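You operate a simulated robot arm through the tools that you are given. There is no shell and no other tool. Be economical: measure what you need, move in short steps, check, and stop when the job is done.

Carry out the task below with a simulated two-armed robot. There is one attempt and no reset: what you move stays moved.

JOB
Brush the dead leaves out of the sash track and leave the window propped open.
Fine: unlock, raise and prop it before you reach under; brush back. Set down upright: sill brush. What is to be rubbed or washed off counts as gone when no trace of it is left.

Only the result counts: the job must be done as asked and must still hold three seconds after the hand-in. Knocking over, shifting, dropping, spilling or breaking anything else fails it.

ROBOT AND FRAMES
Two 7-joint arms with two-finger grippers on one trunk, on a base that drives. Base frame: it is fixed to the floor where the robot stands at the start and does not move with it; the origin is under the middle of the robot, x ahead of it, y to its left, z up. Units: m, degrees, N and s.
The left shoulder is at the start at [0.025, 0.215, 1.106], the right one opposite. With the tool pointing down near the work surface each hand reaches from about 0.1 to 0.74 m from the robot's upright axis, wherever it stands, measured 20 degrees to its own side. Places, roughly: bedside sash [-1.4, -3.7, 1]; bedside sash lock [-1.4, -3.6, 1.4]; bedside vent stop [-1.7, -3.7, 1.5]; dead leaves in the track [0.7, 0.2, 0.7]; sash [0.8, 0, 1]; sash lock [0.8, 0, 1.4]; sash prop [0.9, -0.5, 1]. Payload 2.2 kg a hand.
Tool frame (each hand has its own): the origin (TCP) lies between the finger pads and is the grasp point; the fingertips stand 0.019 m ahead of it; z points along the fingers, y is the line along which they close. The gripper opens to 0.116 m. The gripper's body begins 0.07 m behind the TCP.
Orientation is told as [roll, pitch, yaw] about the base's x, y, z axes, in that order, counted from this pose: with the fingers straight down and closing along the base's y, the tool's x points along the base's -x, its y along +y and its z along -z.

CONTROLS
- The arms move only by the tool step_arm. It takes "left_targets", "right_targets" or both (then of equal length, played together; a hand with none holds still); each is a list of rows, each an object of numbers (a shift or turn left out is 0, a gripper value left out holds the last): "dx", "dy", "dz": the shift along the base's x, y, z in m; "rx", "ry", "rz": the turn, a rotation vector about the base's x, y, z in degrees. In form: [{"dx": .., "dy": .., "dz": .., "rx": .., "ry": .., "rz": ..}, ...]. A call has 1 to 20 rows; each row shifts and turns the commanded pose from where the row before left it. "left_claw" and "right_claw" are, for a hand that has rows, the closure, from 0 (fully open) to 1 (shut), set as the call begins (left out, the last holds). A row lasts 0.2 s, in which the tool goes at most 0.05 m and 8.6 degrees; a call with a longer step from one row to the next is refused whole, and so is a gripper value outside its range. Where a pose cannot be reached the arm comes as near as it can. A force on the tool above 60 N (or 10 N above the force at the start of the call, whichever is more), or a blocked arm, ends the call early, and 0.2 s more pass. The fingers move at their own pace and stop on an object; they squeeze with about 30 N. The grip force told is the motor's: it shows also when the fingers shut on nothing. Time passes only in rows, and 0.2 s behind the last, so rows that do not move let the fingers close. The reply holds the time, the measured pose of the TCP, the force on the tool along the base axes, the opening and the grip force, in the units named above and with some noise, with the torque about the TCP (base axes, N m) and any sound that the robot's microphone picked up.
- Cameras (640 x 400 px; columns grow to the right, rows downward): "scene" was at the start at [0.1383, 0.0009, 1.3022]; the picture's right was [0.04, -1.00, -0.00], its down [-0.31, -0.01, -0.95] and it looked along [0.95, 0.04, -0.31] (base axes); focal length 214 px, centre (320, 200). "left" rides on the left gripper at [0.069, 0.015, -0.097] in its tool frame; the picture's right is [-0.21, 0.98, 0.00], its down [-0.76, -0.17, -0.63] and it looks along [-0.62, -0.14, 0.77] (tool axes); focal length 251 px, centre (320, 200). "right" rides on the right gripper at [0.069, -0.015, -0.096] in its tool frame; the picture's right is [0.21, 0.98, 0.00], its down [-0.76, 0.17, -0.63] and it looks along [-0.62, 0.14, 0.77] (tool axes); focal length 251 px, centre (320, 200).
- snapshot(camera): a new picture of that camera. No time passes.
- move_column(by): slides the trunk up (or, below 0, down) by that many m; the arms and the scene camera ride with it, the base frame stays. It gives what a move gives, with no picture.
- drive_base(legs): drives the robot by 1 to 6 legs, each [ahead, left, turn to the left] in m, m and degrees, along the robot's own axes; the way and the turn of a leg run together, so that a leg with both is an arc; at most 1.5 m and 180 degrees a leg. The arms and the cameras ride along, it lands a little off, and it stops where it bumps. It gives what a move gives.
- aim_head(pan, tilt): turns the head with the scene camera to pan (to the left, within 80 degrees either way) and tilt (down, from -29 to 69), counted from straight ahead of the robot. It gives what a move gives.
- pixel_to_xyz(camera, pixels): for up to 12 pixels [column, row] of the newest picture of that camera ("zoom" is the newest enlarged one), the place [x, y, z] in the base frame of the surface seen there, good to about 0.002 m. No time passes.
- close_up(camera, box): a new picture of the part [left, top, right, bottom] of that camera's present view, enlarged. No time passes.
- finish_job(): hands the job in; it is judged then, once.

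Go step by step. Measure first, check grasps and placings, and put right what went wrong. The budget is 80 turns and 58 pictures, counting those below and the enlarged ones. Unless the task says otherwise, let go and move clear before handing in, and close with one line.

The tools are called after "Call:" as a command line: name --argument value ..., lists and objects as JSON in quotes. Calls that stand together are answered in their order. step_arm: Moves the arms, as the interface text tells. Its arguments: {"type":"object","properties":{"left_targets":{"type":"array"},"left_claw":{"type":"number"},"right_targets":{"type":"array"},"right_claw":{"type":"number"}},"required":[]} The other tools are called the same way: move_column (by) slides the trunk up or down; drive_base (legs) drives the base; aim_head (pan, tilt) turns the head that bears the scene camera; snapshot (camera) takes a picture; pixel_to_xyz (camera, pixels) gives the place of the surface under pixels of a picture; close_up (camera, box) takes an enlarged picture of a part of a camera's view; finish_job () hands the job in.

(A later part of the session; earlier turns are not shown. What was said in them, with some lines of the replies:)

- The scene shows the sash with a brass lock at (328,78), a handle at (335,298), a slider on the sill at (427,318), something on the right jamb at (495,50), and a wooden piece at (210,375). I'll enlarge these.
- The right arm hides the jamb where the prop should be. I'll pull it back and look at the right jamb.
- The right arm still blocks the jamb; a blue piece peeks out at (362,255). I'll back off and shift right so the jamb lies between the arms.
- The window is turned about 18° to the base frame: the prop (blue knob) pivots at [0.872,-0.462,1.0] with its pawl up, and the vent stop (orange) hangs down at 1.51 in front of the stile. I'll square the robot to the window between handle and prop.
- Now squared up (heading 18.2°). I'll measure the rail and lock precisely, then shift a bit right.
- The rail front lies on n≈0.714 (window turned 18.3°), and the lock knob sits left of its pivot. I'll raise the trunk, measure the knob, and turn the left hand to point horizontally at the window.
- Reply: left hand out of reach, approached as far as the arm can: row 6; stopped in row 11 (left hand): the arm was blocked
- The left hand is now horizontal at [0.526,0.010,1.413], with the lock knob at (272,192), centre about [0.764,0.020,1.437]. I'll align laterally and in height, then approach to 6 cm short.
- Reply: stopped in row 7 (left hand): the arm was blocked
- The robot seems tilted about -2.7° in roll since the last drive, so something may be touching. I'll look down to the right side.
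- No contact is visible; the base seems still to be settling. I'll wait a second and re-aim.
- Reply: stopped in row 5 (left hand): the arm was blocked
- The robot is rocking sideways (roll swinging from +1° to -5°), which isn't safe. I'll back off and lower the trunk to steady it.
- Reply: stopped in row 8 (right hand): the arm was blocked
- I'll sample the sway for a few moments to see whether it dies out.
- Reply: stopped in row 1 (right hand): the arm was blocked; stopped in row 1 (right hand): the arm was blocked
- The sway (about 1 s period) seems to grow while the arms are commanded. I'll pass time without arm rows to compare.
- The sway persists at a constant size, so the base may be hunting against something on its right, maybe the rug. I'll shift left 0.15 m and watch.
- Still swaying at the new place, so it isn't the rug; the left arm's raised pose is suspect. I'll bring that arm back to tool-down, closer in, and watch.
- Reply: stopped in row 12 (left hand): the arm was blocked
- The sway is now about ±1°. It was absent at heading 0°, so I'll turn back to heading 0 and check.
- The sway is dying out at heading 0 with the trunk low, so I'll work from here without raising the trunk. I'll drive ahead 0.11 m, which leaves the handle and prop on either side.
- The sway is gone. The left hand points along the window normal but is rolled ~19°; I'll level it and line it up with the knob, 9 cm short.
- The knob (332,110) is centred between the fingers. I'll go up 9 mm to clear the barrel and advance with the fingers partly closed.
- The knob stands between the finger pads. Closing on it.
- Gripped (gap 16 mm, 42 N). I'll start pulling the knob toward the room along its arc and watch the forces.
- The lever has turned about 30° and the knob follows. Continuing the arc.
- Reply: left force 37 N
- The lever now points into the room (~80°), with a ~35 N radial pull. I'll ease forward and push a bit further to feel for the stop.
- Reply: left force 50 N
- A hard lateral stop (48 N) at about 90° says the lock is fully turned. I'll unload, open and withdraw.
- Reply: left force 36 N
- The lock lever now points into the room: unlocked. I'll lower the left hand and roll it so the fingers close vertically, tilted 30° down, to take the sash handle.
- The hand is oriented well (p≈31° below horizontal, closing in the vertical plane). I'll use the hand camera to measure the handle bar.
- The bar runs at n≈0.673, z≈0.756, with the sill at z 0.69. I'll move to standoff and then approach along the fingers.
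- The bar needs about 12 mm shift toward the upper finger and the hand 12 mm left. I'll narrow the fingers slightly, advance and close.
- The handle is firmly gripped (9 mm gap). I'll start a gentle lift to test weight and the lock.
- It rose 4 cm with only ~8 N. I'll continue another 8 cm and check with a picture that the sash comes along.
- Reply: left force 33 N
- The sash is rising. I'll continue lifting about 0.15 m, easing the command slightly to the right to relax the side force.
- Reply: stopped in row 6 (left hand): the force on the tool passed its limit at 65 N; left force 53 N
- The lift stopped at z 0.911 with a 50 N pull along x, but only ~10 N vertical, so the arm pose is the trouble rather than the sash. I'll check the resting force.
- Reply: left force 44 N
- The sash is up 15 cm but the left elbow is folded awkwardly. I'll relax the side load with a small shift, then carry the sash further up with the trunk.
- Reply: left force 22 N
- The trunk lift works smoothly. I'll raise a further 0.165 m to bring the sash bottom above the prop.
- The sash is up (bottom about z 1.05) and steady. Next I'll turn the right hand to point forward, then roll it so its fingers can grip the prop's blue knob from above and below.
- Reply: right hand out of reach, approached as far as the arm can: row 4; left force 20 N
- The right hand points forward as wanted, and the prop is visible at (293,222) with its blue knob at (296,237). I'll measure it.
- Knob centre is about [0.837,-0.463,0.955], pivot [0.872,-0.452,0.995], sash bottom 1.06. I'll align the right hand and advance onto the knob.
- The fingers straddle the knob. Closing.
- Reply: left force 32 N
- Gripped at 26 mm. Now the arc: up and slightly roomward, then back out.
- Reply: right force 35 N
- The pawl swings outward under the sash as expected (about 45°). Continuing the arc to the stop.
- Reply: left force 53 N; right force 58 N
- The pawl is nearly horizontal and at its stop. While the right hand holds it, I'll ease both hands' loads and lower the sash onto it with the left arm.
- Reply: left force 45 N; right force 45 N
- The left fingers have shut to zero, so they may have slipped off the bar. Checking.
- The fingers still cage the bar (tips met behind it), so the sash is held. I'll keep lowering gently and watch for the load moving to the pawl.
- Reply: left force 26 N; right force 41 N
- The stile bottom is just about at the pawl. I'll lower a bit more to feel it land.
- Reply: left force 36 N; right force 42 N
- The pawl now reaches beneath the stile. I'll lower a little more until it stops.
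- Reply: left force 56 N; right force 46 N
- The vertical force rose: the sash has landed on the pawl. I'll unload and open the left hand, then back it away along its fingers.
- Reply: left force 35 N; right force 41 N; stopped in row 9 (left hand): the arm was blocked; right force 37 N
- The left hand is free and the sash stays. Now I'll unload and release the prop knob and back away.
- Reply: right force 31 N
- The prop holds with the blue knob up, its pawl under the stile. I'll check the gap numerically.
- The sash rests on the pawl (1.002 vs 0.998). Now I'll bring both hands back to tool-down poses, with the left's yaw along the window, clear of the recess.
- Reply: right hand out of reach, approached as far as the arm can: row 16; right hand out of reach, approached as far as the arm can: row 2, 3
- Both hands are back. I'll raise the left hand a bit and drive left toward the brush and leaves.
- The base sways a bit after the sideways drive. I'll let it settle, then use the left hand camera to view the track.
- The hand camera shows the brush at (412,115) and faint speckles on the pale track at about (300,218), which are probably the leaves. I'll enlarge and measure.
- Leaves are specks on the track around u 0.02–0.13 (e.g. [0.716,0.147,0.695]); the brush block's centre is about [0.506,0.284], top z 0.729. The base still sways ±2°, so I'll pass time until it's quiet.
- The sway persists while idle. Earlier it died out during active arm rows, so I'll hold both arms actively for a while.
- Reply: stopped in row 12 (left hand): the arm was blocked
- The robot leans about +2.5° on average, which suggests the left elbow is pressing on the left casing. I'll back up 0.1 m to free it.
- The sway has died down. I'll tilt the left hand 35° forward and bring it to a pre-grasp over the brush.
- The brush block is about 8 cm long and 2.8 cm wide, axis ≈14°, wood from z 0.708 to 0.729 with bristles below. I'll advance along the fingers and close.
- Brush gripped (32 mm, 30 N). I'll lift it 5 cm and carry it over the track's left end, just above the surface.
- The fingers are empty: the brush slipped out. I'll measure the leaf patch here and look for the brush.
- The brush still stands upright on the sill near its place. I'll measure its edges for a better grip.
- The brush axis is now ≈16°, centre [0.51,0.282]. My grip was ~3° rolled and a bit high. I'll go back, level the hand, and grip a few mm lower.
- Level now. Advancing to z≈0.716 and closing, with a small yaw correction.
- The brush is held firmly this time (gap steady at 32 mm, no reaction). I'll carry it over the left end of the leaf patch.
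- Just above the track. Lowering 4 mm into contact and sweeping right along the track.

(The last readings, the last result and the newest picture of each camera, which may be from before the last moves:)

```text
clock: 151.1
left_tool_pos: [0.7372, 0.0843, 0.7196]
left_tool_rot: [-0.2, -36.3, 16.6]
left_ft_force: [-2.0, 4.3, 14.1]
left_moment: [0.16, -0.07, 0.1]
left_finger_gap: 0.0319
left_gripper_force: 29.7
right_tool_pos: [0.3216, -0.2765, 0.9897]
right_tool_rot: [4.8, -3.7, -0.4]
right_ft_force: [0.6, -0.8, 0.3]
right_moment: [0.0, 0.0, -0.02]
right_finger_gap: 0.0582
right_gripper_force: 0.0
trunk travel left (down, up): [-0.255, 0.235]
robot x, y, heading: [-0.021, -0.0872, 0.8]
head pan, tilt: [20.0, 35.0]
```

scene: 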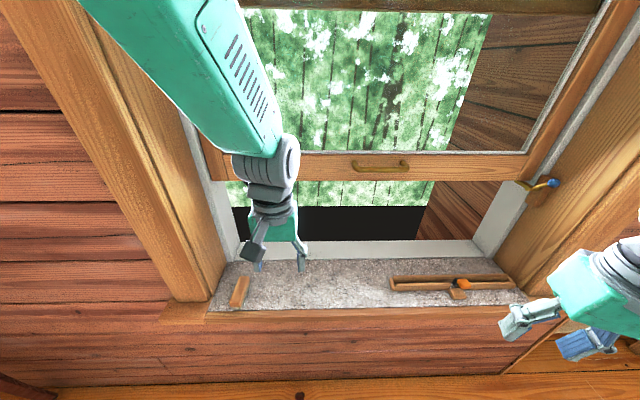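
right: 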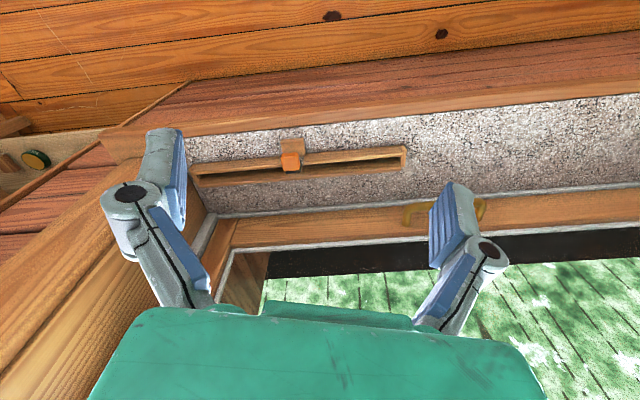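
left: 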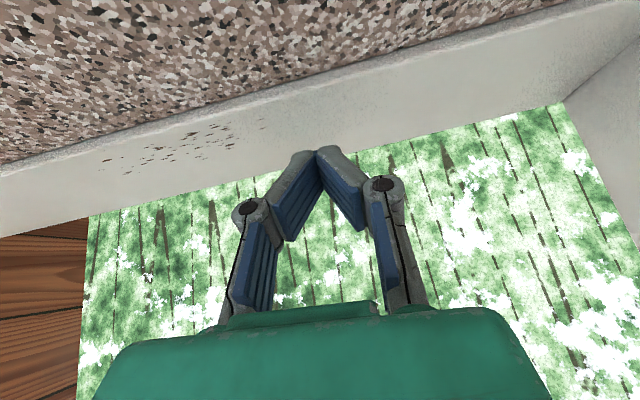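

Good contact (11–14 N) and the brush is still held. I'll do another pass back and forth with slight depth offsets.

Call:
step_arm --left_targets '[{"dx": 0.0076, "dy": 0.0025}, {"dx": -0.0063, "dy": 0.019}, {"dx": -0.0063, "dy": 0.019}, {"dx": -0.0063, "dy": 0.019}, {"dx": -0.0063, "dy": 0.019}, {"dx": -0.0063, "dy": 0.019}, {"dx": -0.0063, "dy": 0.019}, {"dx": -0.0063, "dy": 0.019}, {"dx": -0.0063, "dy": 0.019}, {"dx": -0.0142, "dy": -0.0047}, {"dx": 0.0063, "dy": -0.019}, {"dx": 0.0063, "dy": -0.019}, {"dx": 0.0063, "dy": -0.019}, {"dx": 0.0063, "dy": -0.019}, {"dx": 0.0063, "dy": -0.019}, {"dx": 0.0063, "dy": -0.019}, {"dx": 0.0063, "dy": -0.019}, {"dx": 0.0063, "dy": -0.019}, {}]'

Call:
step_arm --left_targets '[{"dz": 0.02}, {"dz": 0.03}, {"dx": -0.03, "dy": -0.01, "dz": 0.02}, {}]'

Call:
close_up --camera "scene" --box '[200, 200, 392, 320]'

```text
clock: 155.1
left_tool_pos: [0.7303, 0.0833, 0.7191]
left_tool_rot: [-0.2, -36.4, 16.7]
left_ft_force: [-3.5, 7.8, 18.9]
left_moment: [0.36, -0.05, 0.09]
left_finger_gap: 0.032
left_gripper_force: 29.7
right_tool_pos: [0.321, -0.2765, 0.9912]
right_tool_rot: [4.6, -3.7, -0.3]
right_ft_force: [-0.3, 0.3, -0.7]
right_moment: [-0.01, 0.0, -0.01]
right_finger_gap: 0.0581
right_gripper_force: 0.1
trunk travel left (down, up): [-0.255, 0.235]
robot x, y, heading: [-0.0188, -0.0849, 0.4]
head pan, tilt: [20.0, 35.0]
```

```text
clock: 156.1
left_tool_pos: [0.7014, 0.0702, 0.7872]
left_tool_rot: [-0.2, -36.1, 16.6]
left_ft_force: [0.2, 0.7, -0.7]
left_moment: [0.0, 0.0, -0.01]
left_finger_gap: 0.0317
left_gripper_force: 29.9
right_tool_pos: [0.3233, -0.2768, 0.989]
right_tool_rot: [4.7, -3.5, -0.4]
right_ft_force: [0.3, 0.8, 0.1]
right_moment: [0.02, 0.0, -0.04]
right_finger_gap: 0.0581
right_gripper_force: 0.1
trunk travel left (down, up): [-0.255, 0.235]
robot x, y, heading: [-0.0183, -0.0869, 0.8]
head pan, tilt: [20.0, 35.0]
```

```text
3.33 times, centred on (296, 260) of scene
```

zoom: 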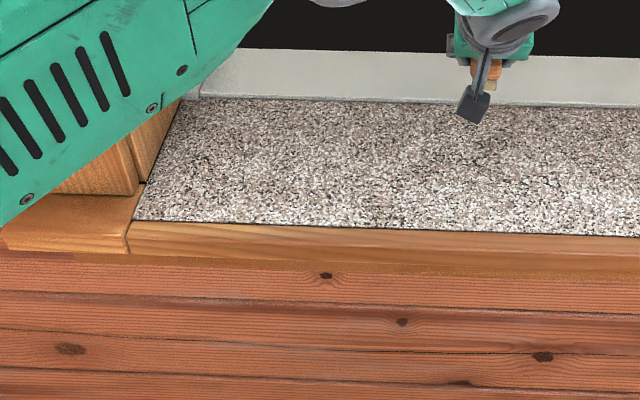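

The track looks clean in view. I'll carry the brush back to its original spot and lower it to just above the sill.

Call:
step_arm --left_targets '[{"dx": -0.0325, "dy": 0.036}, {"dx": -0.0325, "dy": 0.036}, {"dx": -0.0325, "dy": 0.036}, {"dx": -0.0325, "dy": 0.036}, {"dx": -0.0325, "dy": 0.036}, {"dx": -0.0325, "dy": 0.036}, {}, {"dz": -0.03}, {"dz": -0.025}, {"dz": -0.014}, {}]'

```text
clock: 158.5
left_tool_pos: [0.5123, 0.285, 0.7168]
left_tool_rot: [-0.3, -36.3, 16.6]
left_ft_force: [0.2, -0.4, -1.0]
left_moment: [0.0, 0.03, 0.01]
left_finger_gap: 0.032
left_gripper_force: 29.4
left hand out of reach, approached as far as the arm can: row 2
right_tool_pos: [0.3219, -0.2742, 0.9907]
right_tool_rot: [4.8, -3.6, -0.3]
right_ft_force: [0.5, -0.4, -0.2]
right_moment: [0.0, -0.02, 0.01]
right_finger_gap: 0.0582
right_gripper_force: 0.1
trunk travel left (down, up): [-0.255, 0.235]
robot x, y, heading: [-0.0182, -0.0875, 0.5]
head pan, tilt: [20.0, 35.0]
```

Nearly down. I'll shift 5 mm toward the original spot, lower until contact, then release and withdraw along the fingers.

Call:
step_arm --left_targets '[{"dx": -0.005, "dy": 0.001}, {"dz": -0.002}, {"dz": -0.002}, {}]'

Call:
step_arm --left_claw 0.4 --left_targets '[{}, {}, {}, {"dx": -0.0113, "dy": -0.0033, "dz": 0.0162}, {"dx": -0.0226, "dy": -0.0066, "dz": 0.0324}, {"dx": -0.0226, "dy": -0.0066, "dz": 0.0324}, {"dz": 0.03}, {}]'

Call:
snapshot --camera "left"

```text
clock: 159.5
left_tool_pos: [0.5061, 0.2843, 0.7141]
left_tool_rot: [-0.4, -36.4, 16.6]
left_ft_force: [0.1, -0.1, 5.0]
left_moment: [0.03, -0.3, 0.02]
left_finger_gap: 0.032
left_gripper_force: 29.4
right_tool_pos: [0.3213, -0.2757, 0.9902]
right_tool_rot: [4.7, -3.6, -0.4]
right_ft_force: [-0.8, 0.6, 0.7]
right_moment: [-0.01, -0.01, 0.02]
right_finger_gap: 0.058
right_gripper_force: 0.1
trunk travel left (down, up): [-0.255, 0.235]
robot x, y, heading: [-0.02, -0.0904, 0.6]
head pan, tilt: [20.0, 35.0]
```

```text
clock: 161.3
left_tool_pos: [0.4523, 0.2683, 0.8252]
left_tool_rot: [-0.2, -36.1, 16.5]
left_ft_force: [0.2, -0.1, -1.0]
left_moment: [0.03, 0.02, -0.01]
left_finger_gap: 0.0694
left_gripper_force: 0.1
right_tool_pos: [0.3217, -0.2764, 0.9908]
right_tool_rot: [4.8, -3.6, -0.4]
right_ft_force: [0.5, -0.4, 0.2]
right_moment: [0.01, 0.0, 0.03]
right_finger_gap: 0.058
right_gripper_force: 0.0
trunk travel left (down, up): [-0.255, 0.235]
robot x, y, heading: [-0.0174, -0.0862, 0.6]
head pan, tilt: [20.0, 35.0]
```

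```text
4 pictures are left
```

left: 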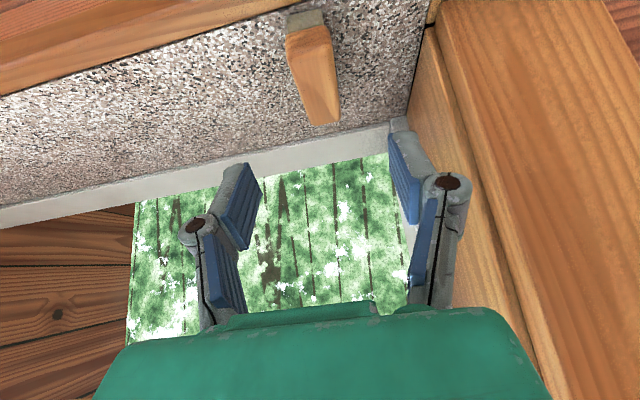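

The brush stands upright in its place. I'll enlarge the track from the scene camera to verify no specks remain.

Call:
close_up --camera "scene" --box '[260, 200, 388, 280]'

```text
5.00 times, centred on (324, 240) of scene
```

zoom: 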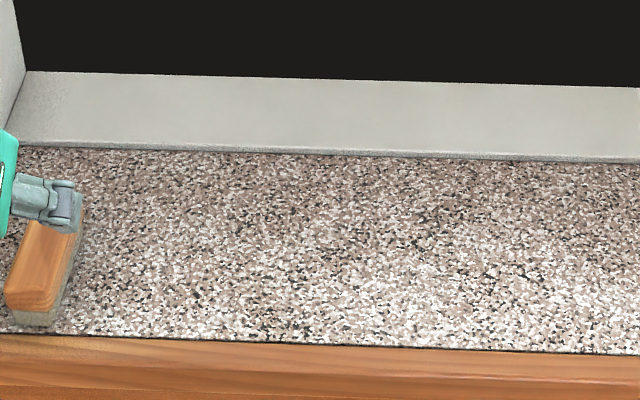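

The track is clean. I'll withdraw the left hand clear and take a last look at the prop and sash.

Call:
step_arm --left_targets '[{"dz": 0.04}, {"dz": 0.04}, {"dx": -0.03, "dy": -0.03}, {"dx": -0.03, "dy": -0.03}, {"dx": -0.02, "dy": -0.03}, {}]'

Call:
aim_head --pan 0 --tilt 22

Call:
snapshot --camera "scene"

```text
clock: 162.7
left_tool_pos: [0.3834, 0.1723, 0.9037]
left_tool_rot: [-0.1, -36.2, 16.7]
left_ft_force: [0.9, -0.2, 0.0]
left_moment: [-0.03, -0.01, -0.01]
left_finger_gap: 0.0696
left_gripper_force: 0.1
left hand out of reach, approached as far as the arm can: row 5
right_tool_pos: [0.3229, -0.2759, 0.9904]
right_tool_rot: [4.7, -3.6, -0.3]
right_ft_force: [0.0, -0.1, 0.2]
right_moment: [0.0, 0.01, 0.02]
right_finger_gap: 0.058
right_gripper_force: 0.0
trunk travel left (down, up): [-0.255, 0.235]
robot x, y, heading: [-0.0188, -0.0824, 0.6]
head pan, tilt: [20.0, 35.0]
```

```text
clock: 163.5
left_tool_pos: [0.3844, 0.1714, 0.903]
left_tool_rot: [-0.1, -36.0, 16.6]
left_ft_force: [0.8, -0.4, -0.8]
left_moment: [-0.03, -0.04, -0.02]
left_finger_gap: 0.0694
left_gripper_force: 0.2
right_tool_pos: [0.3228, -0.2759, 0.9901]
right_tool_rot: [4.7, -3.6, -0.3]
right_ft_force: [-1.3, -0.2, 0.3]
right_moment: [0.0, -0.01, -0.01]
right_finger_gap: 0.0582
right_gripper_force: 0.1
trunk travel left (down, up): [-0.255, 0.235]
robot x, y, heading: [-0.0182, -0.0842, 0.9]
head pan, tilt: [0.0, 22.0]
```

```text
2 pictures are left
```

scene: 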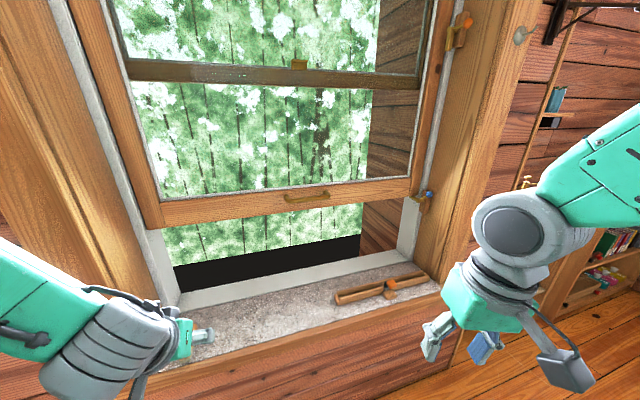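

The sash is still up on its prop (blue knob at (427,196)), the track is clear, the brush is back upright and both hands are away from the window. Handing in.

Call:
finish_job

```text
The job is handed in.
```

The window is unlocked, raised and resting on its prop. The dead leaves are brushed out of the track with no trace visible, and the sill brush is back upright in its place; it slipped from the gripper on the first lift but stayed standing.
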